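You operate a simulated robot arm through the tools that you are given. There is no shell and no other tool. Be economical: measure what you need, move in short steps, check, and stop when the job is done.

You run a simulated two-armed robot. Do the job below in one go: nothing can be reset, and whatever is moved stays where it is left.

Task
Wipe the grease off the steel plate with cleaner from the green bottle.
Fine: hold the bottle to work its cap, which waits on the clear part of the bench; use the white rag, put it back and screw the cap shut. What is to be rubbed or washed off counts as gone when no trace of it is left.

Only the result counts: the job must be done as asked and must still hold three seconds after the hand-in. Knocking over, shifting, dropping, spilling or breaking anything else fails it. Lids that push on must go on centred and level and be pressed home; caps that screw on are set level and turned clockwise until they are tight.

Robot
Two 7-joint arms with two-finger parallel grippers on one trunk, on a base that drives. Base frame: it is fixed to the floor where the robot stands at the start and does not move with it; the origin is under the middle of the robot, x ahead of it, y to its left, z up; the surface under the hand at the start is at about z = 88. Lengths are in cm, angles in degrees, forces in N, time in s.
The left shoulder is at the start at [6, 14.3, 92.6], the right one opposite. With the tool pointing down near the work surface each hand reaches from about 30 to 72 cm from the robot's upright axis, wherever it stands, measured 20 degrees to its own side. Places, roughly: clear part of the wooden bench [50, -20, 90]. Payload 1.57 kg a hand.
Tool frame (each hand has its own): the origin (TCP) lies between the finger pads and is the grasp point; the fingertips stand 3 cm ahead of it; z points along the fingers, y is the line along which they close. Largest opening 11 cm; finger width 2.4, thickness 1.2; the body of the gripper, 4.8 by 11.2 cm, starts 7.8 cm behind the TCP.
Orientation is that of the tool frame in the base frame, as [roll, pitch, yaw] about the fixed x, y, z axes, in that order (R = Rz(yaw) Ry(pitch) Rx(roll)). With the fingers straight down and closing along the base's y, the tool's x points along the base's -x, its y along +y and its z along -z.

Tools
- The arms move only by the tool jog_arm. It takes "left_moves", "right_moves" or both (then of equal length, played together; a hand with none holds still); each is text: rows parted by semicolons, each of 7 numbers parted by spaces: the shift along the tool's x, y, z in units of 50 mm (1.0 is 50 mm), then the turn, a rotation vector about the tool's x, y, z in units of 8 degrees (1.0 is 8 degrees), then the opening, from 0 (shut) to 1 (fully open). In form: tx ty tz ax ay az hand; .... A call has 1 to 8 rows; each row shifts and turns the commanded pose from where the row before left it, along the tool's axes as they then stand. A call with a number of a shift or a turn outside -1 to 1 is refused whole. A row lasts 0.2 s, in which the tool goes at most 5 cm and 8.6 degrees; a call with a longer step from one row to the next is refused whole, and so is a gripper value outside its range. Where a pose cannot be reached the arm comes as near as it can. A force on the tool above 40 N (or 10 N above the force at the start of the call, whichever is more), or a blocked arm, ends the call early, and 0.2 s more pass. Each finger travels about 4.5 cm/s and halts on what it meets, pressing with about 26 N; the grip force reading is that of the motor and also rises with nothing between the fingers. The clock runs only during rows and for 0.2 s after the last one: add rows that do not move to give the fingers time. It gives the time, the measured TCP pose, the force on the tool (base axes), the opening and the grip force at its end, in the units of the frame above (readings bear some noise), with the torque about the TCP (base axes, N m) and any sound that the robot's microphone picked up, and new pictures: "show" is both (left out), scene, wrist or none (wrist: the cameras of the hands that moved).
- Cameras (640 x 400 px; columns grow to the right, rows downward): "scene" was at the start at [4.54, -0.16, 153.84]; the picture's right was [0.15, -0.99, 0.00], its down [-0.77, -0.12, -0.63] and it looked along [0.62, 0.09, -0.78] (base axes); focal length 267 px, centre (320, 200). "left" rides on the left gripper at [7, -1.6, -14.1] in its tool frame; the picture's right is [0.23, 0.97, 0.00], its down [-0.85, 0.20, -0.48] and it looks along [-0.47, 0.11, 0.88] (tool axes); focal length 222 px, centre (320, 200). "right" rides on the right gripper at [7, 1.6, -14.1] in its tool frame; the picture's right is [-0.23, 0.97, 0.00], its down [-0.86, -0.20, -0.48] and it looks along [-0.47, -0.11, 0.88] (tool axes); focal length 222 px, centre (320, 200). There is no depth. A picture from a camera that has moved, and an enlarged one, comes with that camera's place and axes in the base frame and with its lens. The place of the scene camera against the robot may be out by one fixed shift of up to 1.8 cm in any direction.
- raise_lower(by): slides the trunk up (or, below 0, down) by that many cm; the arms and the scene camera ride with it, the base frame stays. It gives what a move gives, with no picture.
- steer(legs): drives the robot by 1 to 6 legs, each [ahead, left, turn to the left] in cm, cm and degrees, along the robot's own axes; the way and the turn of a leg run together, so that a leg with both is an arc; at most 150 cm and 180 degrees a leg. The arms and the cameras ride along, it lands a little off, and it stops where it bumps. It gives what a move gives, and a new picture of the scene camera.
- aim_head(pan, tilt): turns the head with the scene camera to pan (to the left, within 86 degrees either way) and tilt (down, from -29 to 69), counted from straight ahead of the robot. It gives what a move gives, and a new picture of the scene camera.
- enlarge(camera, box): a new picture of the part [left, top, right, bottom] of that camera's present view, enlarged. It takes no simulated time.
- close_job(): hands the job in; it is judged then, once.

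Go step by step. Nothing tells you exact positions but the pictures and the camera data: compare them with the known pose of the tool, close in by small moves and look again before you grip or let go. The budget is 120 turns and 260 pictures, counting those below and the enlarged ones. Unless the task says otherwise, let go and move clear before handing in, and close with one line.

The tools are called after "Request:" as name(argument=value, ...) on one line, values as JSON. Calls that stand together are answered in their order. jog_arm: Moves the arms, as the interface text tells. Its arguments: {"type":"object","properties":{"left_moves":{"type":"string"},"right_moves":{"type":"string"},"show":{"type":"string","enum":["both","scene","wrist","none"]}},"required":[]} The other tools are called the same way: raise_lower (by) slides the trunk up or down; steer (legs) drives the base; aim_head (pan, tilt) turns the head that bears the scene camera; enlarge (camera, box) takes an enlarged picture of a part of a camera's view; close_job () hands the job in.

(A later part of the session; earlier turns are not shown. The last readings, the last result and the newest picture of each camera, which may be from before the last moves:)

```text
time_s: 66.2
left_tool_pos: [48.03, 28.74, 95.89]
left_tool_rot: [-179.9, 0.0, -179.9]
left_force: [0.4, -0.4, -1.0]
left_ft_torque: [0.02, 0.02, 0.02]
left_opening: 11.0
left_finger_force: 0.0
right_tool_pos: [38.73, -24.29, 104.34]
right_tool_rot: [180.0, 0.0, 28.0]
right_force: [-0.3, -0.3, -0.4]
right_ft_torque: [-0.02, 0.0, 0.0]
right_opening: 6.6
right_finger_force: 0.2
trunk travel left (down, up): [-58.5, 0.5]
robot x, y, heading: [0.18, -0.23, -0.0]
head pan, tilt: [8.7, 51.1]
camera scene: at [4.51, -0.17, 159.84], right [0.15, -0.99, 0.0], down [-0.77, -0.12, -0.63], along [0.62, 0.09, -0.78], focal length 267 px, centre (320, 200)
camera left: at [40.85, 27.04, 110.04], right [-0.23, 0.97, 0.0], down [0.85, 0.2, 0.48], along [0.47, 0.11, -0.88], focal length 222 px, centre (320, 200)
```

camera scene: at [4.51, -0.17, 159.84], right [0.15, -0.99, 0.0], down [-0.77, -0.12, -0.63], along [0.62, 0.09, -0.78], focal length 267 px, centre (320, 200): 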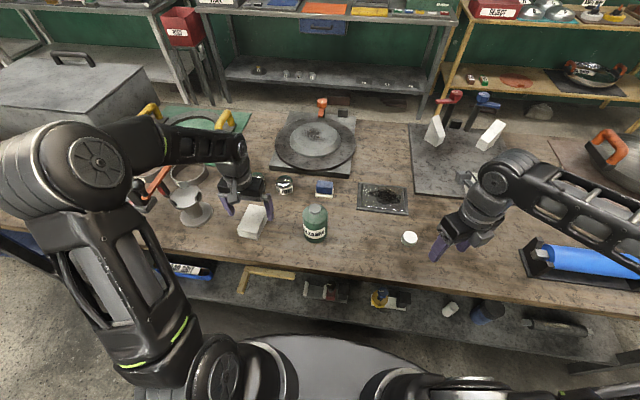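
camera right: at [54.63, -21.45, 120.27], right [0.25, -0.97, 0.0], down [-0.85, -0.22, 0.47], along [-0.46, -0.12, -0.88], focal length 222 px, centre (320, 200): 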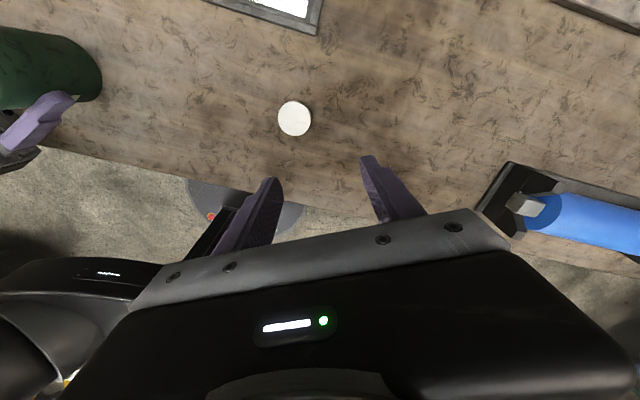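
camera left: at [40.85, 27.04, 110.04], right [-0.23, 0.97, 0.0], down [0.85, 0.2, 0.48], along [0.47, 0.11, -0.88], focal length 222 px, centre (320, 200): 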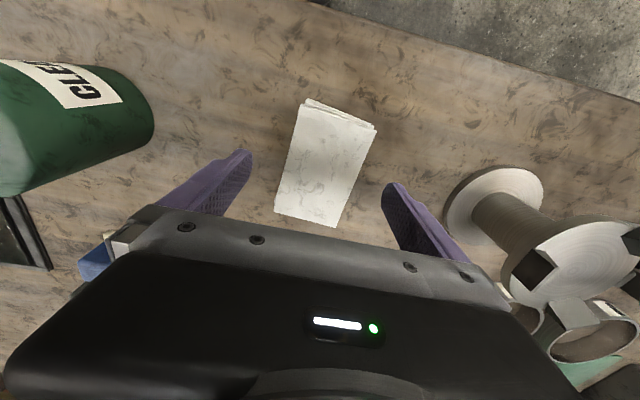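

Request:
jog_arm(left_moves="0 0 0.4 0 0 0 1;0 0 0.34 0 0 0 1;0 0 0 0 0 0 0.6;0 0 0 0 0 0 0;0 0 0 0 0 0 0;0 0 0 0 0 0 0;0 0 0 0 0 0 0")

```text
time_s: 67.8
left_tool_pos: [47.78, 28.75, 92.4]
left_tool_rot: [-179.9, 0.0, -179.9]
left_force: [-0.5, 0.2, 0.4]
left_ft_torque: [-0.03, 0.02, 0.01]
left_opening: 6.65
left_finger_force: 26.0
right_tool_pos: [38.9, -24.25, 104.25]
right_tool_rot: [-179.9, 0.0, 27.9]
right_force: [0.2, 0.4, 0.1]
right_ft_torque: [0.03, -0.01, 0.03]
right_opening: 6.6
right_finger_force: 0.0
trunk travel left (down, up): [-58.5, 0.5]
robot x, y, heading: [-0.05, 0.31, -0.0]
head pan, tilt: [8.7, 51.1]
camera scene: at [4.54, -0.16, 159.84], right [0.15, -0.99, 0.0], down [-0.77, -0.12, -0.63], along [0.62, 0.09, -0.78], focal length 267 px, centre (320, 200)
camera left: at [40.77, 27.14, 106.33], right [-0.23, 0.97, 0.0], down [0.85, 0.2, 0.48], along [0.47, 0.11, -0.88], focal length 222 px, centre (320, 200)
```

scene: 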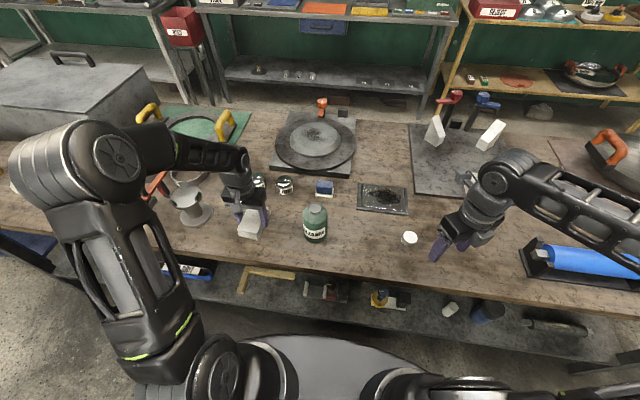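
left: 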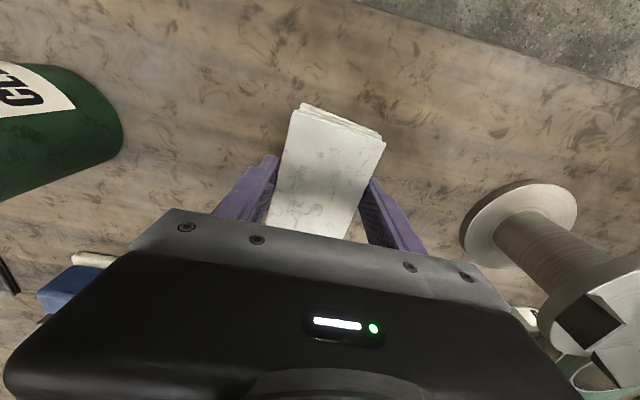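

Rag gripped. I lift it, carry it forward of the bottle and rightward at height.

Request:
jog_arm(left_moves="0 0 -0.8 0 0 0 0;0 0 -0.8 0 0 0 0;0 0 -0.8 0 0 0 0;-0.8 0 0 0 0 0 0;-0.8 0 0 0 0 0 0;-0.8 0 0 0 0 0 0;0 -0.8 0 0 0 0 0;0 -0.8 0 0 0 0 0", show="wrist")

```text
time_s: 69.6
left_tool_pos: [59.8, 20.69, 104.09]
left_tool_rot: [180.0, 0.0, -179.9]
left_force: [0.3, 0.3, -1.0]
left_ft_torque: [-0.01, 0.01, 0.02]
left_opening: 6.62
left_finger_force: 26.0
right_tool_pos: [38.93, -24.19, 104.13]
right_tool_rot: [-179.9, -0.1, 28.0]
right_force: [0.1, 0.4, -0.2]
right_ft_torque: [0.01, 0.01, -0.02]
right_opening: 6.58
right_finger_force: 0.0
trunk travel left (down, up): [-58.5, 0.5]
robot x, y, heading: [0.01, 0.33, -0.1]
head pan, tilt: [8.7, 51.1]
camera left: at [52.87, 19.05, 118.31], right [-0.23, 0.97, 0.0], down [0.85, 0.2, 0.48], along [0.47, 0.11, -0.88], focal length 222 px, centre (320, 200)
```

left: 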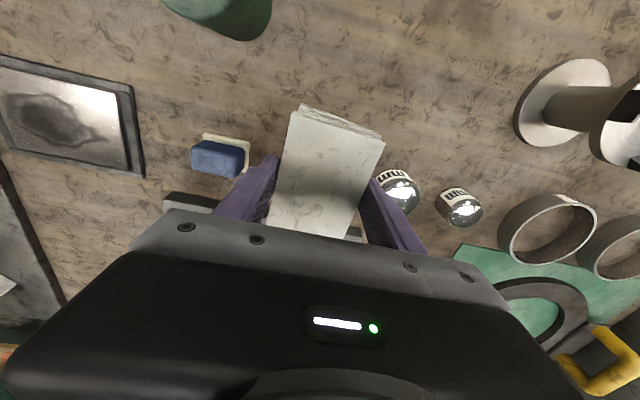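

Request:
jog_arm(left_moves="0 -0.8 0 0 0 0 0;0 -0.8 0 0 0 0 0;0 -0.6 0 0 0 0 0", show="none")

Request:
steer(legs=[[4, -20, 0]])

```text
time_s: 70.4
left_tool_pos: [59.78, 9.84, 104.24]
left_tool_rot: [180.0, -0.1, -179.9]
left_force: [0.5, 0.0, 0.0]
left_ft_torque: [-0.03, 0.0, 0.01]
left_opening: 6.62
left_finger_force: 25.7
right_tool_pos: [38.84, -24.26, 104.23]
right_tool_rot: [-179.9, 0.0, 28.0]
right_force: [0.7, -0.7, -0.4]
right_ft_torque: [0.04, 0.0, 0.01]
right_opening: 6.59
right_finger_force: 0.0
trunk travel left (down, up): [-58.5, 0.5]
robot x, y, heading: [0.21, -0.07, 0.2]
head pan, tilt: [8.7, 51.1]
```

```text
time_s: 72.0
left_tool_pos: [63.78, -10.58, 104.19]
left_tool_rot: [180.0, 0.0, 179.9]
left_force: [0.6, -0.6, -0.6]
left_ft_torque: [0.05, -0.01, 0.02]
left_opening: 6.58
left_finger_force: 25.7
right_tool_pos: [42.76, -44.71, 104.21]
right_tool_rot: [-179.9, 0.0, 27.9]
right_force: [1.6, -0.3, -0.2]
right_ft_torque: [0.06, -0.01, 0.0]
right_opening: 6.6
right_finger_force: 0.0
trunk travel left (down, up): [-58.5, 0.5]
robot x, y, heading: [4.31, -20.23, -0.4]
head pan, tilt: [8.7, 51.1]
camera scene: at [8.47, -20.56, 159.84], right [0.15, -0.99, 0.0], down [-0.77, -0.11, -0.63], along [0.62, 0.09, -0.78], focal length 267 px, centre (320, 200)
```

scene: 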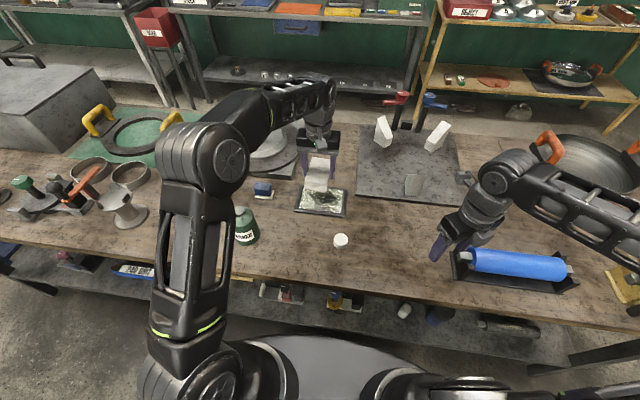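

The rag is right over the plate. Centre it in x and descend toward contact.

Request:
jog_arm(left_moves="-0.29 0 0.7 0 0 0 0;0 0 0.8 0 0 0 0;0 0 0.4 0 0 0 0;0 0 0.06 0 0 0 0;0 0 0.04 0 0 0 0;0 0 0.04 0 0 0 0;0 0 0 0 0 0 0")

```text
time_s: 73.6
left_tool_pos: [65.1, -10.61, 93.94]
left_tool_rot: [-179.9, 0.0, -180.0]
left_force: [0.0, 0.1, -0.9]
left_ft_torque: [-0.01, 0.0, -0.01]
left_opening: 6.56
left_finger_force: 26.7
right_tool_pos: [42.8, -44.5, 104.27]
right_tool_rot: [180.0, -0.1, 27.9]
right_force: [-0.2, -0.1, 0.3]
right_ft_torque: [-0.02, -0.06, 0.0]
right_opening: 6.57
right_finger_force: 0.1
trunk travel left (down, up): [-58.5, 0.5]
robot x, y, heading: [3.68, -20.52, -0.0]
head pan, tilt: [8.7, 51.1]
camera scene: at [8.44, -20.42, 159.84], right [0.15, -0.99, 0.0], down [-0.77, -0.12, -0.63], along [0.62, 0.09, -0.78], focal length 267 px, centre (320, 200)
camera left: at [58.04, -12.13, 108.1], right [-0.23, 0.97, 0.0], down [0.86, 0.2, 0.48], along [0.47, 0.11, -0.88], focal length 222 px, centre (320, 200)
```

scene: 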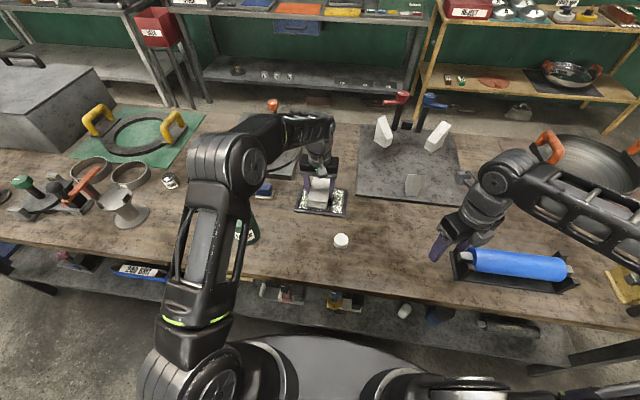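
left: 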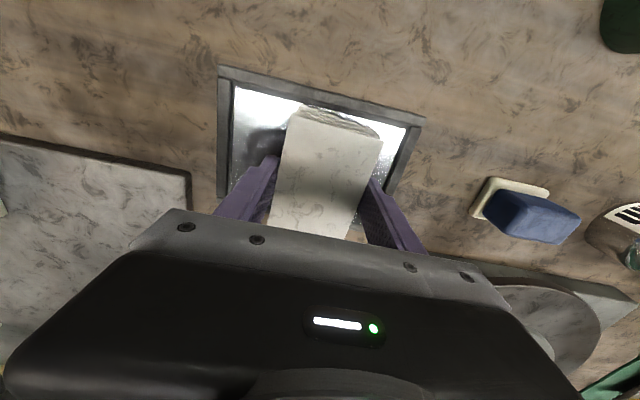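

Request:
jog_arm(left_moves="0 0 0.04 0 0 0 0;0 0 0.03 0 0 0 0;0 0 0.03 0 0 0 0;0 0 0.03 0 0 0 0;0 0 0 0 0 0 0", show="none")

```text
time_s: 74.8
left_tool_pos: [65.07, -10.45, 93.51]
left_tool_rot: [-179.9, 0.0, 180.0]
left_force: [-0.1, 1.0, 3.1]
left_ft_torque: [0.07, 0.04, -0.08]
left_opening: 6.55
left_finger_force: 25.9
right_tool_pos: [42.67, -44.48, 104.2]
right_tool_rot: [179.9, 0.0, 27.9]
right_force: [-0.1, 0.6, -0.6]
right_ft_torque: [0.03, 0.01, 0.02]
right_opening: 6.58
right_finger_force: 0.1
trunk travel left (down, up): [-58.5, 0.5]
robot x, y, heading: [3.9, -20.24, -0.2]
head pan, tilt: [8.7, 51.1]
```

Contact at 3 N. Now wipe along y over the plate's length with light pressure.

Request:
jog_arm(left_moves="0 -0.45 0.03 0 0 0 0;0 -0.5 0 0 0 0 0;0 0.5 0 0 0 0 0;0 0.5 0 0 0 0 0;0 0.55 0 0 0 0 0;0 -0.55 0 0 0 0 0;0 -0.5 0 0 0 0 0;0 -0.5 0 0 0 0 0")

```text
time_s: 76.6
left_tool_pos: [65.15, -15.16, 93.2]
left_tool_rot: [179.9, 0.1, 180.0]
left_force: [0.8, 7.4, 19.3]
left_ft_torque: [0.45, -0.03, -0.08]
left_opening: 6.49
left_finger_force: 26.8
right_tool_pos: [42.58, -44.5, 104.29]
right_tool_rot: [-180.0, -0.1, 28.0]
right_force: [-0.2, -0.4, -1.2]
right_ft_torque: [0.01, 0.0, 0.0]
right_opening: 6.59
right_finger_force: 0.0
trunk travel left (down, up): [-58.5, 0.5]
robot x, y, heading: [4.25, -20.83, -0.0]
head pan, tilt: [8.7, 51.1]
camera scene: at [8.23, -20.39, 159.85], right [0.15, -0.99, 0.0], down [-0.77, -0.12, -0.63], along [0.62, 0.09, -0.78], focal length 267 px, centre (320, 200)
camera left: at [57.96, -16.79, 107.46], right [-0.23, 0.97, 0.0], down [0.85, 0.2, 0.48], along [0.47, 0.11, -0.88], focal length 222 px, centre (320, 200)
```

scene: 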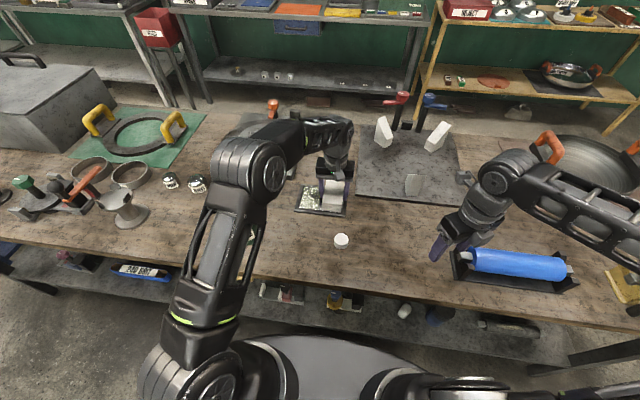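
left: 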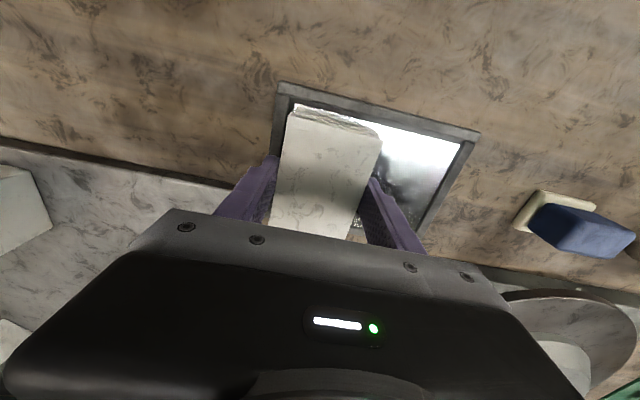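

Request:
enlarge(camera="scene", box=[280, 160, 370, 225])

Request:
jog_arm(left_moves="0 0.5 -0.02 0 0 0 0;0 0.5 0 0 0 0 0;0 0.55 0 0 0 0 0;0 0 0 0 0 0 0")

Request:
enlarge(camera="scene", box=[280, 160, 370, 225])

```text
6.15 times, centred on (325, 192) of scene
camera zoom: at [8.23, -20.39, 159.85], right [0.15, -0.99, 0.0], down [-0.77, -0.12, -0.63], along [0.62, 0.09, -0.78], focal length 1641 px, centre (289, 246)
```

zoom: 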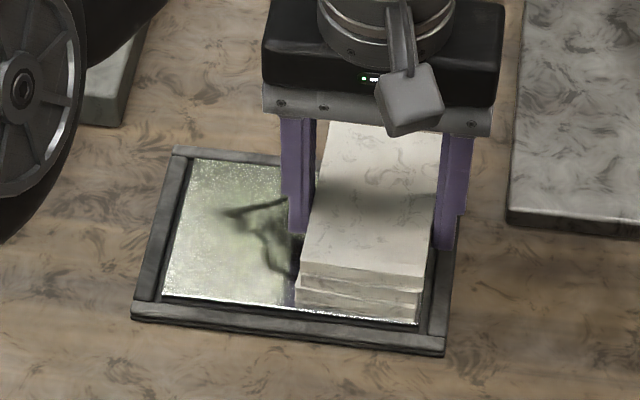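

```text
time_s: 77.6
left_tool_pos: [64.95, -7.53, 93.29]
left_tool_rot: [-179.9, -0.1, -180.0]
left_force: [-0.7, -1.9, 3.8]
left_ft_torque: [-0.23, -0.12, -0.07]
left_opening: 6.49
left_finger_force: 26.0
right_tool_pos: [42.71, -44.57, 104.35]
right_tool_rot: [-180.0, 0.0, 27.9]
right_force: [-0.6, 0.7, 0.0]
right_ft_torque: [0.0, 0.0, -0.02]
right_opening: 6.6
right_finger_force: 0.1
trunk travel left (down, up): [-58.5, 0.5]
robot x, y, heading: [3.86, -20.12, 0.1]
head pan, tilt: [8.7, 51.1]
camera scene: at [8.38, -20.48, 159.84], right [0.15, -0.99, 0.0], down [-0.77, -0.12, -0.63], along [0.62, 0.09, -0.78], focal length 267 px, centre (320, 200)
camera left: at [57.96, -9.1, 107.48], right [-0.23, 0.97, 0.0], down [0.86, 0.2, 0.48], along [0.47, 0.11, -0.88], focal length 222 px, centre (320, 200)
```

scene: 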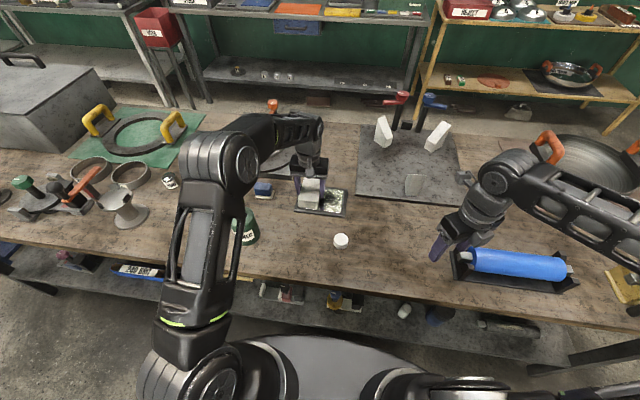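
left: 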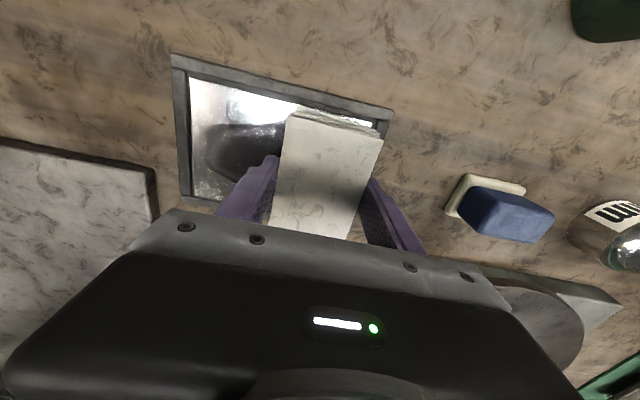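

```text
6.15 times, centred on (325, 192) of scene
camera zoom: at [8.38, -20.48, 159.84], right [0.15, -0.99, 0.0], down [-0.77, -0.12, -0.63], along [0.62, 0.09, -0.78], focal length 1641 px, centre (289, 246)
```

zoom: 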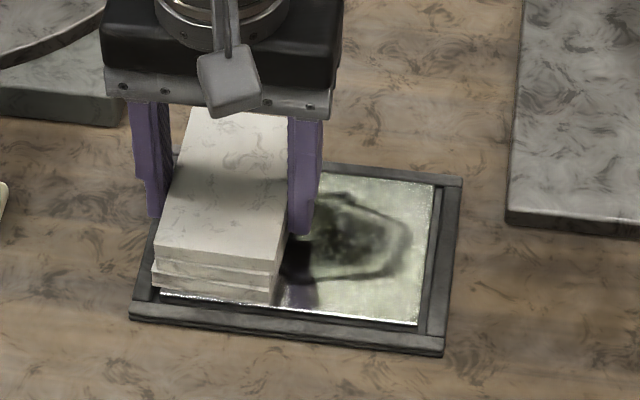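

The grease looks somewhat lighter but still there. I do more strokes and compare from the same spot.

Request:
jog_arm(left_moves="0 -0.55 0.01 0 0 0 0;0 -0.5 0 0 0 0 0;0 -0.5 0 0 0 0 0;0 0.5 0 0 0 0 0;0 0.5 0 0 0 0 0;0 0.55 0 0 0 0 0;0 -0.55 0 0 0 0 0;0 -0.5 0 0 0 0 0", show="none")

Request:
jog_arm(left_moves="0 -0.5 0 0 0 0 0;0 0.5 0 0 0 0 0;0 0.5 0 0 0 0 0;0 0.55 0 0 0 0 0;0 -0.55 0 0 0 0 0;0 -0.5 0 0 0 0 0;0 0.5 0 0 0 0 0;0 0.55 0 0 0 0 0", show="none")

Request:
enlarge(camera="scene", box=[280, 160, 370, 225])

```text
time_s: 79.4
left_tool_pos: [65.05, -12.58, 93.28]
left_tool_rot: [-179.9, 0.1, -180.0]
left_force: [0.8, 1.9, 7.3]
left_ft_torque: [0.16, 0.18, -0.22]
left_opening: 6.47
left_finger_force: 25.6
right_tool_pos: [42.56, -44.49, 104.24]
right_tool_rot: [-180.0, 0.0, 27.8]
right_force: [-0.4, 0.6, -0.4]
right_ft_torque: [0.01, 0.0, 0.02]
right_opening: 6.58
right_finger_force: 0.1
trunk travel left (down, up): [-58.5, 0.5]
robot x, y, heading: [3.96, -20.19, -0.1]
head pan, tilt: [8.7, 51.1]
```

```text
time_s: 81.2
left_tool_pos: [65.17, -7.57, 93.26]
left_tool_rot: [-179.8, 0.2, 179.9]
left_force: [0.4, -5.8, 17.1]
left_ft_torque: [-0.14, 0.13, 0.07]
left_opening: 6.48
left_finger_force: 27.0
right_tool_pos: [42.55, -44.66, 104.4]
right_tool_rot: [180.0, -0.1, 27.9]
right_force: [0.1, -0.5, 0.6]
right_ft_torque: [-0.01, -0.02, 0.0]
right_opening: 6.61
right_finger_force: 0.0
trunk travel left (down, up): [-58.5, 0.5]
robot x, y, heading: [4.18, -20.12, -0.2]
head pan, tilt: [8.7, 51.1]
```

```text
6.15 times, centred on (325, 192) of scene
camera zoom: at [8.26, -20.53, 159.86], right [0.15, -0.99, 0.0], down [-0.77, -0.11, -0.63], along [0.62, 0.09, -0.78], focal length 1641 px, centre (289, 246)
```

zoom: 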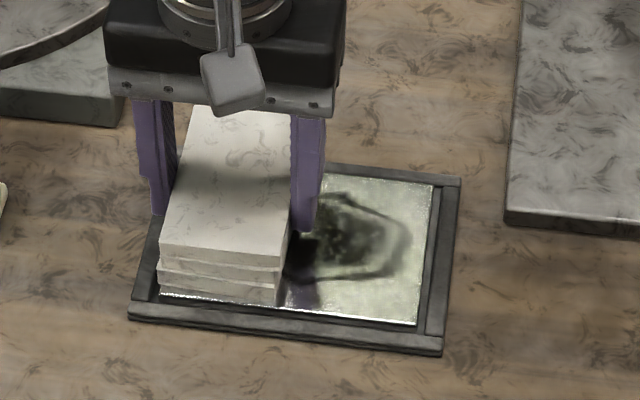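

Barely any change after these strokes. I lift the rag and shift left for a close, clear look at the plate.

Request:
jog_arm(left_moves="0 0 -0.8 0 0 0 0;0 0 -0.8 0 0 0 0;0 0.8 0 0 0 0 0;0 0.8 0 0 0 0 0;0 0.8 0 0 0 0 0;0 0 0 0 0 0 0", show="none")

Request:
enlarge(camera="scene", box=[280, 160, 370, 225])

Request:
enlarge(camera="left", box=[0, 50, 320, 250])

```text
time_s: 82.6
left_tool_pos: [65.22, 4.52, 101.45]
left_tool_rot: [180.0, 0.1, 179.8]
left_force: [-0.2, 0.0, 0.5]
left_ft_torque: [0.0, -0.03, -0.03]
left_opening: 6.44
left_finger_force: 25.9
right_tool_pos: [42.66, -44.68, 104.23]
right_tool_rot: [179.9, 0.1, 28.0]
right_force: [-0.8, 0.2, 0.2]
right_ft_torque: [0.0, 0.01, -0.02]
right_opening: 6.6
right_finger_force: 0.1
trunk travel left (down, up): [-58.5, 0.5]
robot x, y, heading: [3.41, -20.25, -0.2]
head pan, tilt: [8.7, 51.1]
```

```text
6.15 times, centred on (325, 192) of scene
camera zoom: at [8.43, -20.5, 159.84], right [0.15, -0.99, 0.0], down [-0.77, -0.12, -0.63], along [0.62, 0.09, -0.78], focal length 1641 px, centre (289, 246)
```

zoom: 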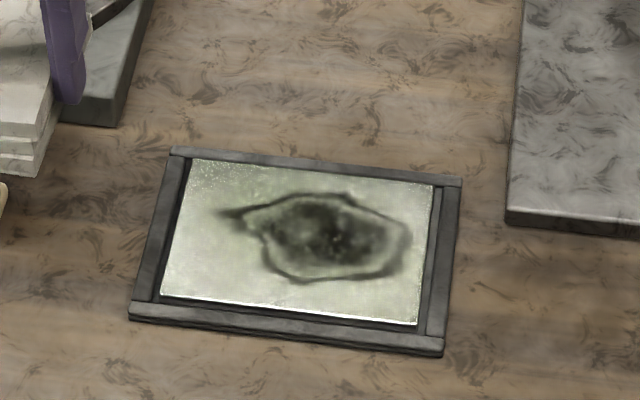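

```text
2.00 times, centred on (160, 150) of left
camera zoom: at [58.15, 2.81, 115.53], right [-0.23, 0.97, 0.0], down [0.86, 0.2, 0.48], along [0.47, 0.11, -0.88], focal length 444 px, centre (640, 300)
```

zoom: 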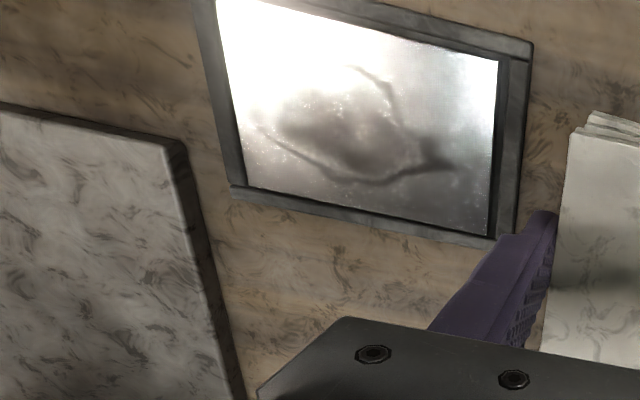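

The grease seems thinner (specks show through) but is far from gone. I go back down and do many more strokes at a firmer pressure.

Request:
jog_arm(left_moves="0 -0.8 0 0 0 0 0;0 -0.8 0 0 0 0 0;0 -0.8 0 0 0 0 0;0 0 0.8 0 0 0 0;0 0 0.7 0 0 0 0;0 0 0.1 0 0 0 0;0 0 0.02 0 0 0 0;0 0 0 0 0 0 0", show="none")

Request:
jog_arm(left_moves="0 -0.5 0 0 0 0 0;0 -0.5 0 0 0 0 0;0 -0.5 0 0 0 0 0;0 0.5 0 0 0 0 0;0 0.5 0 0 0 0 0;0 0.5 0 0 0 0 0;0 -0.5 0 0 0 0 0;0 -0.5 0 0 0 0 0", show="none")

Request:
jog_arm(left_moves="0 -0.5 0 0 0 0 0;0 0.5 0 0 0 0 0;0 0.5 0 0 0 0 0;0 0.5 0 0 0 0 0;0 -0.5 0 0 0 0 0;0 -0.5 0 0 0 0 0;0 -0.5 0 0 0 0 0;0 0.5 0 0 0 0 0", show="none")

Request:
jog_arm(left_moves="0 0.5 0 0 0 0 0;0 0.5 0 0 0 0 0;0 -0.5 0 0 0 0 0;0 -0.5 0 0 0 0 0;0 -0.5 0 0 0 0 0;0 0.5 0 0 0 0 0;0 0.5 0 0 0 0 0;0 0.5 0 0 0 0 0", show="none")

Request:
enlarge(camera="scene", box=[280, 160, 370, 225])

```text
time_s: 84.4
left_tool_pos: [65.08, -7.51, 93.3]
left_tool_rot: [-179.8, 0.1, 179.9]
left_force: [0.6, -1.9, 10.4]
left_ft_torque: [0.0, 0.02, -0.15]
left_opening: 6.42
left_finger_force: 25.8
right_tool_pos: [42.63, -44.58, 104.41]
right_tool_rot: [180.0, -0.2, 27.9]
right_force: [1.2, 0.9, 0.4]
right_ft_torque: [-0.02, -0.02, -0.01]
right_opening: 6.6
right_finger_force: 0.0
trunk travel left (down, up): [-58.5, 0.5]
robot x, y, heading: [3.86, -20.51, 0.2]
head pan, tilt: [8.7, 51.1]
```

```text
time_s: 86.2
left_tool_pos: [65.06, -12.24, 93.12]
left_tool_rot: [179.9, 0.3, -180.0]
left_force: [1.3, 10.2, 27.9]
left_ft_torque: [0.72, 0.22, -0.29]
left_opening: 6.39
left_finger_force: 26.3
right_tool_pos: [42.54, -44.37, 104.31]
right_tool_rot: [179.9, 0.0, 27.8]
right_force: [-0.3, -0.4, 0.1]
right_ft_torque: [-0.01, 0.0, 0.0]
right_opening: 6.61
right_finger_force: 0.0
trunk travel left (down, up): [-58.5, 0.5]
robot x, y, heading: [3.67, -20.15, -0.0]
head pan, tilt: [8.7, 51.1]
```

```text
time_s: 88.0
left_tool_pos: [65.21, -12.93, 93.14]
left_tool_rot: [-179.7, 0.1, 179.7]
left_force: [0.5, -9.4, 21.5]
left_ft_torque: [0.04, 0.46, 0.19]
left_opening: 6.41
left_finger_force: 26.1
right_tool_pos: [42.38, -44.63, 104.25]
right_tool_rot: [-180.0, -0.2, 27.8]
right_force: [0.2, 1.1, -0.5]
right_ft_torque: [-0.04, 0.01, -0.01]
right_opening: 6.6
right_finger_force: 0.2
trunk travel left (down, up): [-58.5, 0.5]
robot x, y, heading: [3.99, -20.13, -0.3]
head pan, tilt: [8.7, 51.1]
```

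```text
time_s: 89.8
left_tool_pos: [65.08, -7.35, 93.19]
left_tool_rot: [-179.9, 0.1, 180.0]
left_force: [-0.1, -5.1, 12.1]
left_ft_torque: [0.05, 0.16, 0.04]
left_opening: 6.42
left_finger_force: 25.9
right_tool_pos: [42.59, -44.63, 104.27]
right_tool_rot: [180.0, -0.1, 27.9]
right_force: [0.4, 0.6, -0.4]
right_ft_torque: [0.01, -0.01, 0.0]
right_opening: 6.58
right_finger_force: 0.1
trunk travel left (down, up): [-58.5, 0.5]
robot x, y, heading: [4.06, -20.13, -0.0]
head pan, tilt: [8.7, 51.1]
```

```text
6.15 times, centred on (325, 192) of scene
camera zoom: at [8.31, -20.45, 159.85], right [0.15, -0.99, 0.0], down [-0.77, -0.12, -0.63], along [0.62, 0.09, -0.78], focal length 1641 px, centre (289, 246)
```

zoom: 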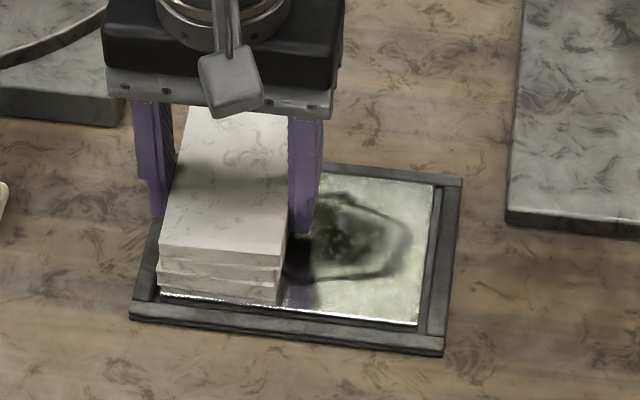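

Still no real change, so the grease isn't wetted enough. I lift off and inspect the plate closely.

Request:
jog_arm(left_moves="0 0 -0.8 0 0 0 0;0 0 -0.8 0 0 0 0;0 0.8 0 0 0 0 0;0 0.8 0 0 0 0 0;0 0.8 0 0 0 0 0;0 0 0 0 0 0 0", show="none")

Request:
enlarge(camera="scene", box=[298, 178, 350, 212])

Request:
enlarge(camera="left", box=[100, 50, 280, 180])

```text
time_s: 91.2
left_tool_pos: [65.17, 4.54, 101.23]
left_tool_rot: [180.0, -0.1, 179.8]
left_force: [0.0, 0.3, -1.1]
left_ft_torque: [0.03, 0.01, 0.0]
left_opening: 6.44
left_finger_force: 25.8
right_tool_pos: [42.7, -44.63, 104.27]
right_tool_rot: [-180.0, 0.0, 28.0]
right_force: [0.0, 0.0, -0.2]
right_ft_torque: [0.04, 0.01, 0.0]
right_opening: 6.6
right_finger_force: 0.0
trunk travel left (down, up): [-58.5, 0.5]
robot x, y, heading: [4.16, -20.4, -0.0]
head pan, tilt: [8.7, 51.1]
```

```text
11.76 times, centred on (324, 195) of scene
camera zoom: at [8.44, -20.5, 159.84], right [0.15, -0.99, 0.0], down [-0.77, -0.12, -0.63], along [0.62, 0.09, -0.78], focal length 3138 px, centre (273, 259)
```

zoom: 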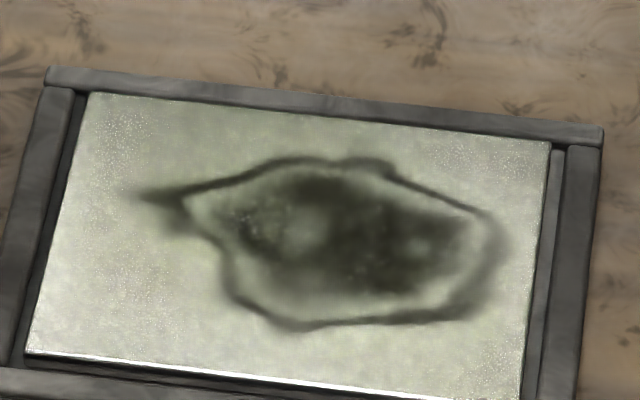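

```text
3.08 times, centred on (190, 115) of left
camera zoom: at [58.05, 2.82, 115.29], right [-0.23, 0.97, 0.0], down [0.86, 0.2, 0.48], along [0.47, 0.11, -0.88], focal length 684 px, centre (720, 462)
```

zoom: 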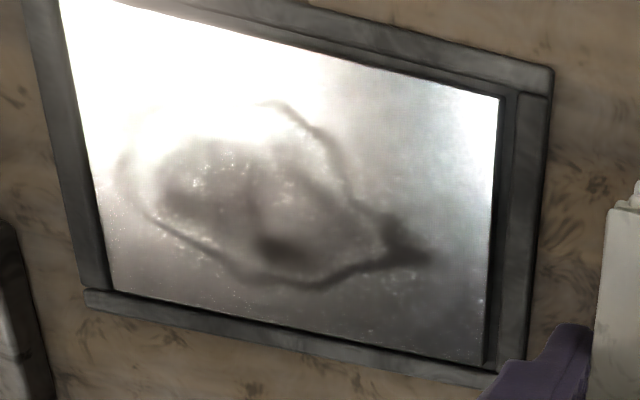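

The grease isn't coming off with what's on it. I'll lay the rag flat on the plate, then pour cleaner onto rag and plate from here, where the scene camera can see the stream.

Request:
jog_arm(left_moves="0 -0.8 0 0 0 0 0;0 -0.8 0 0 0 0 0;0 -0.8 0 0 0 0 0;0 -0.7 0 0 0 0 0;0 0 0.8 0 0 0 0;0 0 0.7 0 0 0 0;0 0 0.04 0 0 0 0;0 0 0 0 0 0 0", show="none")

Request:
jog_arm(left_moves="0 0 0 0 0 0 0.8;0 0 0 0 0 0 0.8;0 0 0 0 0 0 0.8;0 0 -0.7 0 0 0 0.8;0 0 -0.9 0 0 0 0.8;0 0 -0.9 0 0 0 1;0.5 0.5 0 0 0 0 1;0.5 0.5 0 0 0 0 1")

```text
time_s: 93.0
left_tool_pos: [65.29, -10.85, 93.34]
left_tool_rot: [-180.0, 0.0, 180.0]
left_force: [0.2, 0.1, -0.4]
left_ft_torque: [0.02, -0.01, -0.01]
left_opening: 6.38
left_finger_force: 26.4
right_tool_pos: [42.68, -44.5, 104.35]
right_tool_rot: [180.0, 0.0, 27.9]
right_force: [0.5, 0.4, -0.2]
right_ft_torque: [0.02, 0.01, 0.01]
right_opening: 6.6
right_finger_force: 0.0
trunk travel left (down, up): [-58.5, 0.5]
robot x, y, heading: [4.0, -20.22, -0.1]
head pan, tilt: [8.7, 51.1]
```

```text
time_s: 94.8
left_tool_pos: [60.2, -5.92, 106.06]
left_tool_rot: [-179.8, 0.1, 179.9]
left_force: [-0.2, 0.1, -1.0]
left_ft_torque: [0.0, -0.04, -0.01]
left_opening: 11.0
left_finger_force: 0.0
right_tool_pos: [42.48, -44.52, 104.24]
right_tool_rot: [179.9, 0.1, 27.9]
right_force: [-0.5, -1.0, 0.1]
right_ft_torque: [0.0, 0.0, 0.01]
right_opening: 6.59
right_finger_force: 0.1
trunk travel left (down, up): [-58.5, 0.5]
robot x, y, heading: [3.76, -20.11, -0.3]
head pan, tilt: [8.7, 51.1]
camera scene: at [8.36, -20.38, 159.84], right [0.15, -0.99, 0.0], down [-0.77, -0.12, -0.63], along [0.62, 0.09, -0.78], focal length 267 px, centre (320, 200)
camera left: at [53.23, -7.57, 120.12], right [-0.23, 0.97, 0.0], down [0.86, 0.2, 0.48], along [0.47, 0.11, -0.88], focal length 222 px, centre (320, 200)
```

scene: 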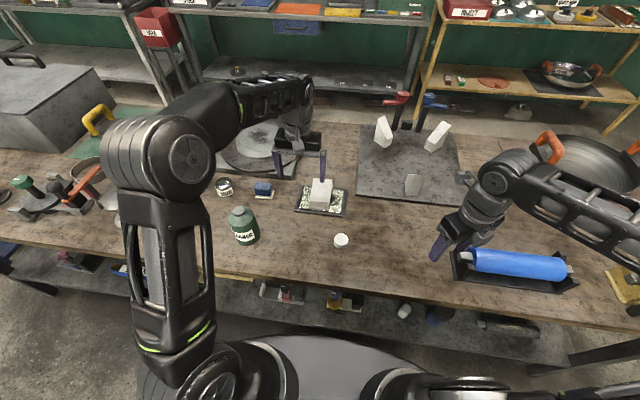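
left: 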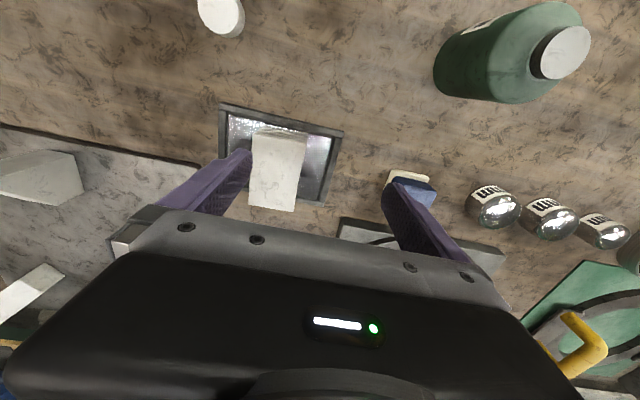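

The rag lies on the plate. I look closer at the bottle's neck, in case something still closes it.

Request:
enlarge(camera="left", box=[420, 0, 620, 120])

Request:
enlarge(camera="left", box=[190, 90, 360, 220])

```text
3.20 times, centred on (520, 60) of left
camera zoom: at [53.23, -7.57, 120.12], right [-0.23, 0.97, 0.0], down [0.86, 0.2, 0.48], along [0.47, 0.11, -0.88], focal length 711 px, centre (-320, 648)
```

zoom: 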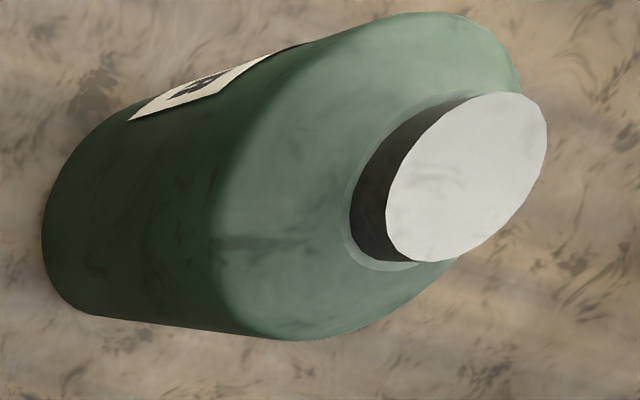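

```text
3.08 times, centred on (275, 155) of left
camera zoom: at [53.23, -7.57, 120.12], right [-0.23, 0.97, 0.0], down [0.86, 0.2, 0.48], along [0.47, 0.11, -0.88], focal length 684 px, centre (458, 338)
```

zoom: 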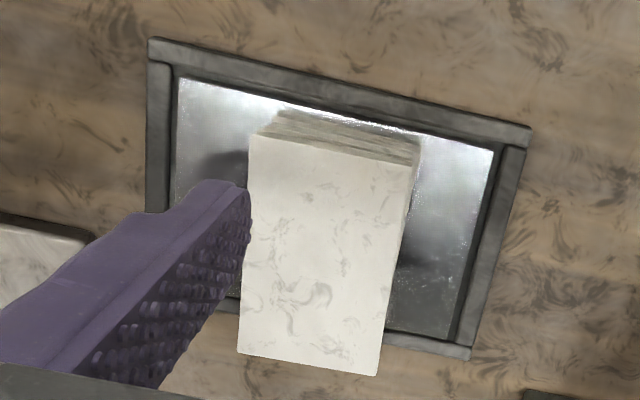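

The neck is a plain drawn cylinder, so the pour is an unseen effect; I'll pour onto the rag this time. First move the left hand to the free spot left of the bottle and turn it for the side grip.

Request:
jog_arm(left_moves="0 0.95 0 0 0 0 1;0 0.95 0 0 0 0 1;0 0.95 0 0 0 0 1;0 0.95 0 0 0 0 1;0 0.95 0 0 0 0 1;0 0.9 0 0 0 0 1;0.8 0 -0.4 0 0 0 1;0.8 0 -0.4 0 0 0 1", show="none")

Request:
jog_arm(left_moves="0.8 0 -0.2 0 0 0 1;0.8 0 0 0 0 0 1;0 0 0 0.6786 0.281 -0.6786 1;0 0 0 0.6786 0.281 -0.6786 1;0 0 0 0.6786 0.281 -0.6786 1;0 0 0 0.6786 0.281 -0.6786 1;0 0 0 0.6786 0.281 -0.6786 1;0 0 0 0.6786 0.281 -0.6786 1", show="scene")

```text
time_s: 96.6
left_tool_pos: [52.21, 22.34, 109.86]
left_tool_rot: [-179.9, 0.0, 180.0]
left_force: [0.2, 0.1, -0.6]
left_ft_torque: [-0.03, -0.04, 0.0]
left_opening: 11.01
left_finger_force: 0.0
right_tool_pos: [42.69, -44.46, 104.31]
right_tool_rot: [-179.9, 0.0, 28.0]
right_force: [-0.7, 0.3, 0.1]
right_ft_torque: [-0.02, -0.02, -0.02]
right_opening: 6.61
right_finger_force: 0.0
trunk travel left (down, up): [-58.5, 0.5]
robot x, y, heading: [4.21, -20.42, -0.2]
head pan, tilt: [8.7, 51.1]
```

```text
time_s: 98.4
left_tool_pos: [42.24, 19.1, 105.8]
left_tool_rot: [-154.4, -17.1, -154.2]
left_force: [-0.8, 0.1, 0.1]
left_ft_torque: [0.03, 0.03, -0.02]
left_opening: 10.98
left_finger_force: 0.1
left hand out of reach, approached as far as the arm can: row 5, 6, 7, 8
right_tool_pos: [42.71, -44.39, 104.25]
right_tool_rot: [180.0, -0.1, 28.0]
right_force: [-0.2, 0.1, 0.1]
right_ft_torque: [-0.02, 0.0, 0.02]
right_opening: 6.59
right_finger_force: 0.0
trunk travel left (down, up): [-58.5, 0.5]
robot x, y, heading: [4.02, -20.4, -0.2]
head pan, tilt: [8.7, 51.1]
camera scene: at [8.38, -20.28, 159.85], right [0.15, -0.99, 0.0], down [-0.77, -0.12, -0.63], along [0.62, 0.09, -0.78], focal length 267 px, centre (320, 200)
```

scene: 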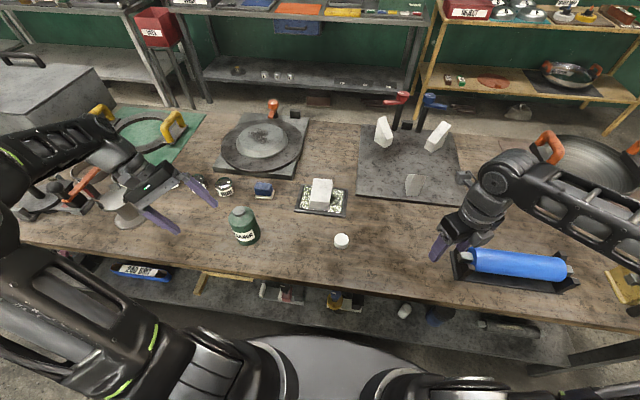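

That pose is out of reach from here, so I drive back to the original standing place, where the side grip worked.

Request:
steer(legs=[[-4, 20, 0]])

```text
time_s: 100.0
left_tool_pos: [38.14, 38.65, 105.84]
left_tool_rot: [-154.5, -17.0, -154.1]
left_force: [-0.1, 0.1, -0.5]
left_ft_torque: [-0.04, -0.04, 0.02]
left_opening: 10.98
left_finger_force: 0.1
right_tool_pos: [38.72, -24.63, 104.3]
right_tool_rot: [-180.0, 0.0, 28.0]
right_force: [0.2, 0.1, 0.0]
right_ft_torque: [-0.05, -0.05, -0.01]
right_opening: 6.62
right_finger_force: 0.1
trunk travel left (down, up): [-58.5, 0.5]
robot x, y, heading: [-0.18, -0.86, -0.0]
head pan, tilt: [8.7, 51.1]
camera scene: at [4.42, -0.62, 159.84], right [0.15, -0.99, 0.0], down [-0.77, -0.12, -0.63], along [0.62, 0.09, -0.78], focal length 267 px, centre (320, 200)
```

scene: 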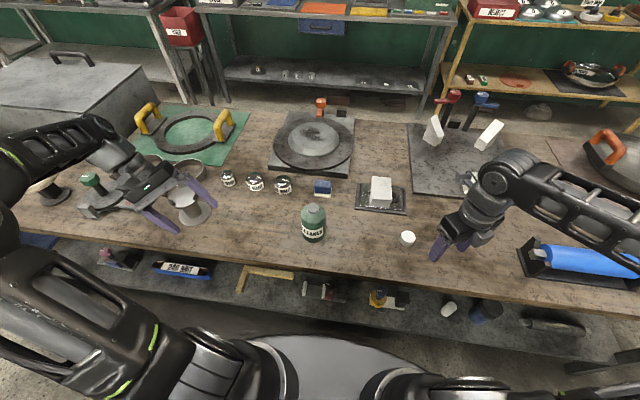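

Request:
jog_arm(left_moves="0.1 -0.78 0.29 0 0 0 1;0.1 -0.78 0.29 0 0 0 1;0.1 -0.78 0.29 0 0 0 1;0.1 -0.78 0.29 0 0 0 1;0 0 0 0.6786 0.281 -0.6786 1;0 0 0 0.6786 0.281 -0.6786 1;0 0 0 0.6786 0.281 -0.6786 1;0 0 0 0.6786 0.281 -0.6786 1", show="none")

Request:
jog_arm(left_moves="0 0 0 0.6786 0.281 -0.6786 1;0 0 0 0.6786 0.281 -0.6786 1;0 0 0 0.6786 0.281 -0.6786 1;0 0 0 0.6786 0.281 -0.6786 1;0 0 0 0.6786 0.281 -0.6786 1;0 0 0 0.6786 0.281 -0.6786 1;0 0 0 0.6786 0.281 -0.6786 1;0 0 0 0.6786 0.281 -0.6786 1")

```text
time_s: 101.8
left_tool_pos: [44.17, 23.09, 107.8]
left_tool_rot: [-139.1, -36.4, -139.3]
left_force: [-0.2, 0.7, -0.1]
left_ft_torque: [0.03, 0.0, 0.0]
left_opening: 11.02
left_finger_force: 0.0
right_tool_pos: [38.71, -24.8, 104.15]
right_tool_rot: [-180.0, 0.1, 28.1]
right_force: [-1.1, 0.9, -0.1]
right_ft_torque: [0.02, -0.03, 0.02]
right_opening: 6.6
right_finger_force: 0.2
trunk travel left (down, up): [-58.5, 0.5]
robot x, y, heading: [0.07, -0.63, 0.1]
head pan, tilt: [8.7, 51.1]
```

```text
time_s: 103.6
left_tool_pos: [44.15, 23.0, 107.83]
left_tool_rot: [-110.6, -81.8, -120.5]
left_force: [-0.3, 0.4, 0.5]
left_ft_torque: [-0.01, 0.02, -0.03]
left_opening: 11.0
left_finger_force: 0.1
right_tool_pos: [38.68, -24.73, 104.26]
right_tool_rot: [-180.0, 0.1, 28.1]
right_force: [0.1, 0.7, -0.6]
right_ft_torque: [0.0, 0.02, -0.02]
right_opening: 6.6
right_finger_force: 0.0
trunk travel left (down, up): [-58.5, 0.5]
robot x, y, heading: [-0.27, -0.54, -0.0]
head pan, tilt: [8.7, 51.1]
camera scene: at [4.44, -0.78, 159.84], right [0.15, -0.99, 0.0], down [-0.77, -0.12, -0.63], along [0.62, 0.09, -0.78], focal length 267 px, centre (320, 200)
camera left: at [36.03, 34.19, 115.68], right [-0.77, -0.63, 0.09], down [-0.39, 0.35, -0.85], along [0.5, -0.69, -0.52], focal length 222 px, centre (320, 200)
```

scene: 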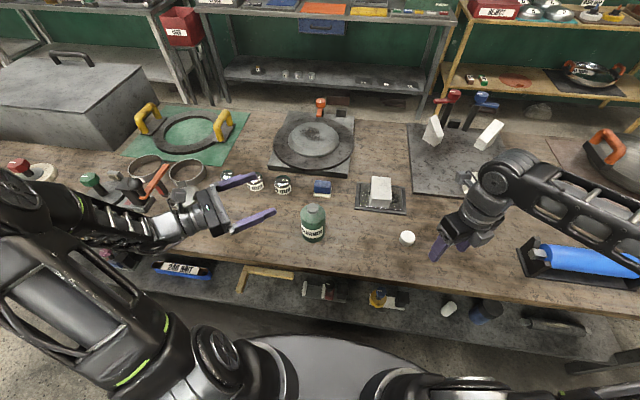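
left: 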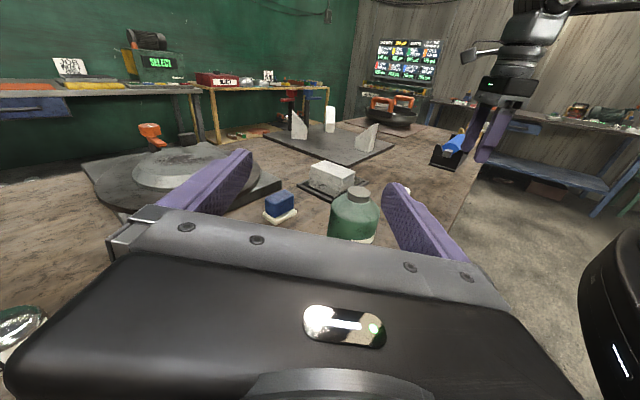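

A small orientation error (~10°) remains; I correct it and lower to the earlier approach point.

Request:
jog_arm(left_moves="0 0 0 0.378 0.153 -0.486 1;0 0 0 0.378 0.153 -0.486 1;0 0.385 -0.17 0 0 0 1;0 0.385 -0.17 0 0 0 1;-0.67 0 0 0 0 0 1;-0.67 0 0 0 0 0 1;-0.67 0 0 0 0 0 1;-0.67 0 0 0 0 0 1", show="wrist")

```text
time_s: 105.4
left_tool_pos: [40.39, 21.71, 94.44]
left_tool_rot: [-115.2, -89.8, -109.9]
left_force: [-0.6, 0.0, 0.3]
left_ft_torque: [0.0, 0.01, -0.04]
left_opening: 11.01
left_finger_force: 0.1
right_tool_pos: [38.79, -24.79, 104.32]
right_tool_rot: [179.9, 0.0, 28.0]
right_force: [0.1, 0.1, -0.2]
right_ft_torque: [-0.02, 0.0, -0.01]
right_opening: 6.62
right_finger_force: 0.0
trunk travel left (down, up): [-58.5, 0.5]
robot x, y, heading: [-0.29, -1.0, -0.2]
head pan, tilt: [8.7, 51.1]
camera left: at [31.52, 32.82, 101.44], right [-0.69, -0.69, 0.22], down [-0.48, 0.2, -0.85], along [0.54, -0.7, -0.47], focal length 222 px, centre (320, 200)
```

left: 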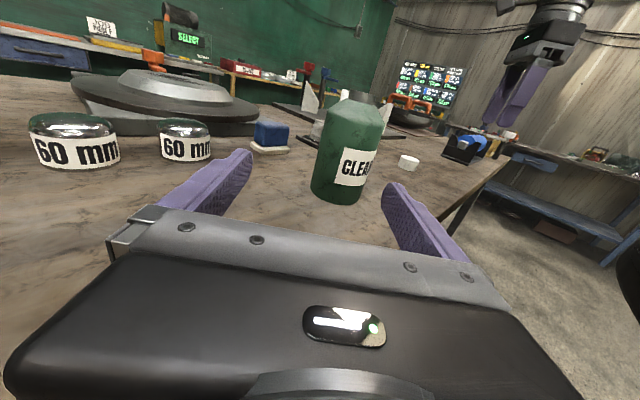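

Same geometry as before; shift, advance and grip.

Request:
jog_arm(left_moves="0 0.72 0 0 0 0 1;0 0 0.7 0 0 0 1;0 0 0.8 0 0 0 1;0 0 0.6 0 0 0 1;0 0 0.55 0 0 0 1;0 0 0 0 0 0 0.8;0 0 0 0 0 0 0;0 0 0 0 0 0 0", show="none")

Request:
jog_arm(left_moves="0 0 0 0 0 0 0;0 0 0 0 0 0 0;0 0 0 0 0 0 0", show="wrist")

```text
time_s: 107.2
left_tool_pos: [47.13, 9.72, 94.48]
left_tool_rot: [-121.3, -89.8, -103.8]
left_force: [1.3, -1.1, -0.4]
left_ft_torque: [-0.03, -0.08, -0.03]
left_opening: 7.05
left_finger_force: 17.0
right_tool_pos: [38.78, -24.91, 104.25]
right_tool_rot: [-180.0, 0.0, 28.0]
right_force: [-0.6, -0.1, 0.5]
right_ft_torque: [-0.03, -0.01, -0.01]
right_opening: 6.6
right_finger_force: 0.1
trunk travel left (down, up): [-58.5, 0.5]
robot x, y, heading: [0.0, -0.66, -0.2]
head pan, tilt: [8.7, 51.1]
```

```text
time_s: 108.0
left_tool_pos: [47.18, 9.78, 94.42]
left_tool_rot: [-123.0, -89.8, -102.5]
left_force: [0.3, -1.4, 0.1]
left_ft_torque: [-0.07, 0.0, 0.0]
left_opening: 7.03
left_finger_force: 26.1
right_tool_pos: [38.75, -24.88, 104.33]
right_tool_rot: [-180.0, 0.0, 28.0]
right_force: [-0.5, 0.2, -0.9]
right_ft_torque: [0.0, 0.0, -0.02]
right_opening: 6.59
right_finger_force: 0.1
trunk travel left (down, up): [-58.5, 0.5]
robot x, y, heading: [-0.26, -0.36, -0.1]
head pan, tilt: [8.7, 51.1]
camera left: at [38.35, 20.9, 101.44], right [-0.69, -0.69, 0.22], down [-0.48, 0.2, -0.85], along [0.54, -0.7, -0.47], focal length 222 px, centre (320, 200)
```

left: 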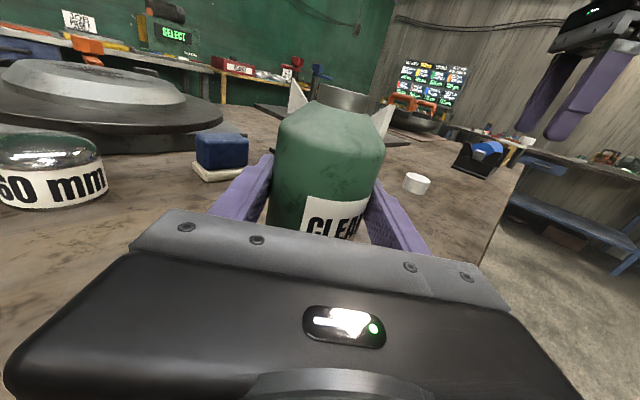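

Gripped. Lift, carry upright to the right, and drive 10 cm to the right so the camera sees the mouth.

Request:
jog_arm(left_moves="0.3 0 0 0 0 0 0;0.5 0 0 0 0 0 0;0.5 0 0 0 0 0 0;0.5 0 0 0 0 0 0;0.3 0 0 0 0 0 0;0 0 0 0 0 0 0", show="none")

Request:
jog_arm(left_moves="0 0.1 0.3 0 0 0 0;0 0.2 0.55 0 0 0 0;0 0.2 0.55 0 0 0 0;0 0.2 0.55 0 0 0 0;0 0.2 0.55 0 0 0 0;0 0.2 0.55 0 0 0 0;0 0.1 0.3 0 0 0 0;0 0 0 0 0 0 0", show="none")

Request:
steer(legs=[[0, -10, 0]])

```text
time_s: 109.4
left_tool_pos: [46.97, 9.76, 104.92]
left_tool_rot: [-135.3, -89.8, -89.9]
left_force: [-1.3, -1.0, -2.7]
left_ft_torque: [0.03, 0.02, 0.02]
left_opening: 7.05
left_finger_force: 26.0
right_tool_pos: [38.79, -24.82, 104.22]
right_tool_rot: [-179.9, 0.0, 27.9]
right_force: [0.3, -0.6, 0.8]
right_ft_torque: [0.0, -0.01, 0.0]
right_opening: 6.59
right_finger_force: 0.1
trunk travel left (down, up): [-58.5, 0.5]
robot x, y, heading: [-0.07, -0.37, 0.0]
head pan, tilt: [8.7, 51.1]
```

```text
time_s: 111.2
left_tool_pos: [54.46, -6.46, 104.85]
left_tool_rot: [-130.2, -89.8, -95.1]
left_force: [0.5, 0.4, -3.2]
left_ft_torque: [-0.03, -0.01, -0.01]
left_opening: 7.02
left_finger_force: 26.2
right_tool_pos: [38.77, -24.8, 104.25]
right_tool_rot: [-179.9, -0.1, 27.9]
right_force: [-0.2, -0.5, -0.6]
right_ft_torque: [-0.05, 0.02, -0.04]
right_opening: 6.58
right_finger_force: 0.0
trunk travel left (down, up): [-58.5, 0.5]
robot x, y, heading: [-0.12, -0.61, 0.2]
head pan, tilt: [8.7, 51.1]
```

```text
time_s: 112.4
left_tool_pos: [54.52, -16.27, 104.84]
left_tool_rot: [-130.1, -89.7, -95.1]
left_force: [0.0, -0.6, -3.4]
left_ft_torque: [0.04, 0.04, 0.04]
left_opening: 7.04
left_finger_force: 25.9
right_tool_pos: [38.78, -34.91, 104.31]
right_tool_rot: [-179.8, 0.0, 28.0]
right_force: [0.1, -1.1, -0.6]
right_ft_torque: [0.05, -0.01, 0.03]
right_opening: 6.6
right_finger_force: 0.0
trunk travel left (down, up): [-58.5, 0.5]
robot x, y, heading: [0.13, -10.99, 0.0]
head pan, tilt: [8.7, 51.1]
camera scene: at [4.48, -10.88, 159.84], right [0.15, -0.99, 0.0], down [-0.77, -0.12, -0.63], along [0.62, 0.1, -0.78], focal length 267 px, centre (320, 200)
```

scene: 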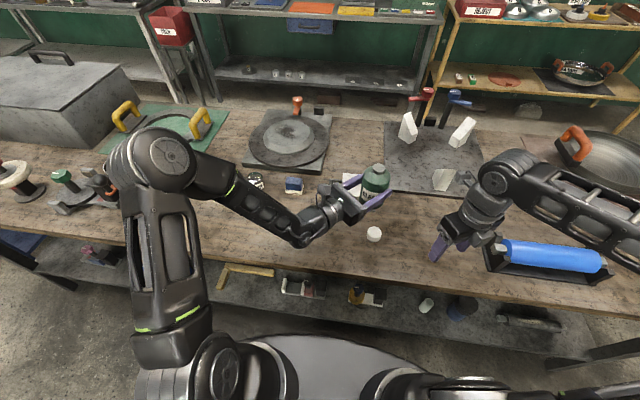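

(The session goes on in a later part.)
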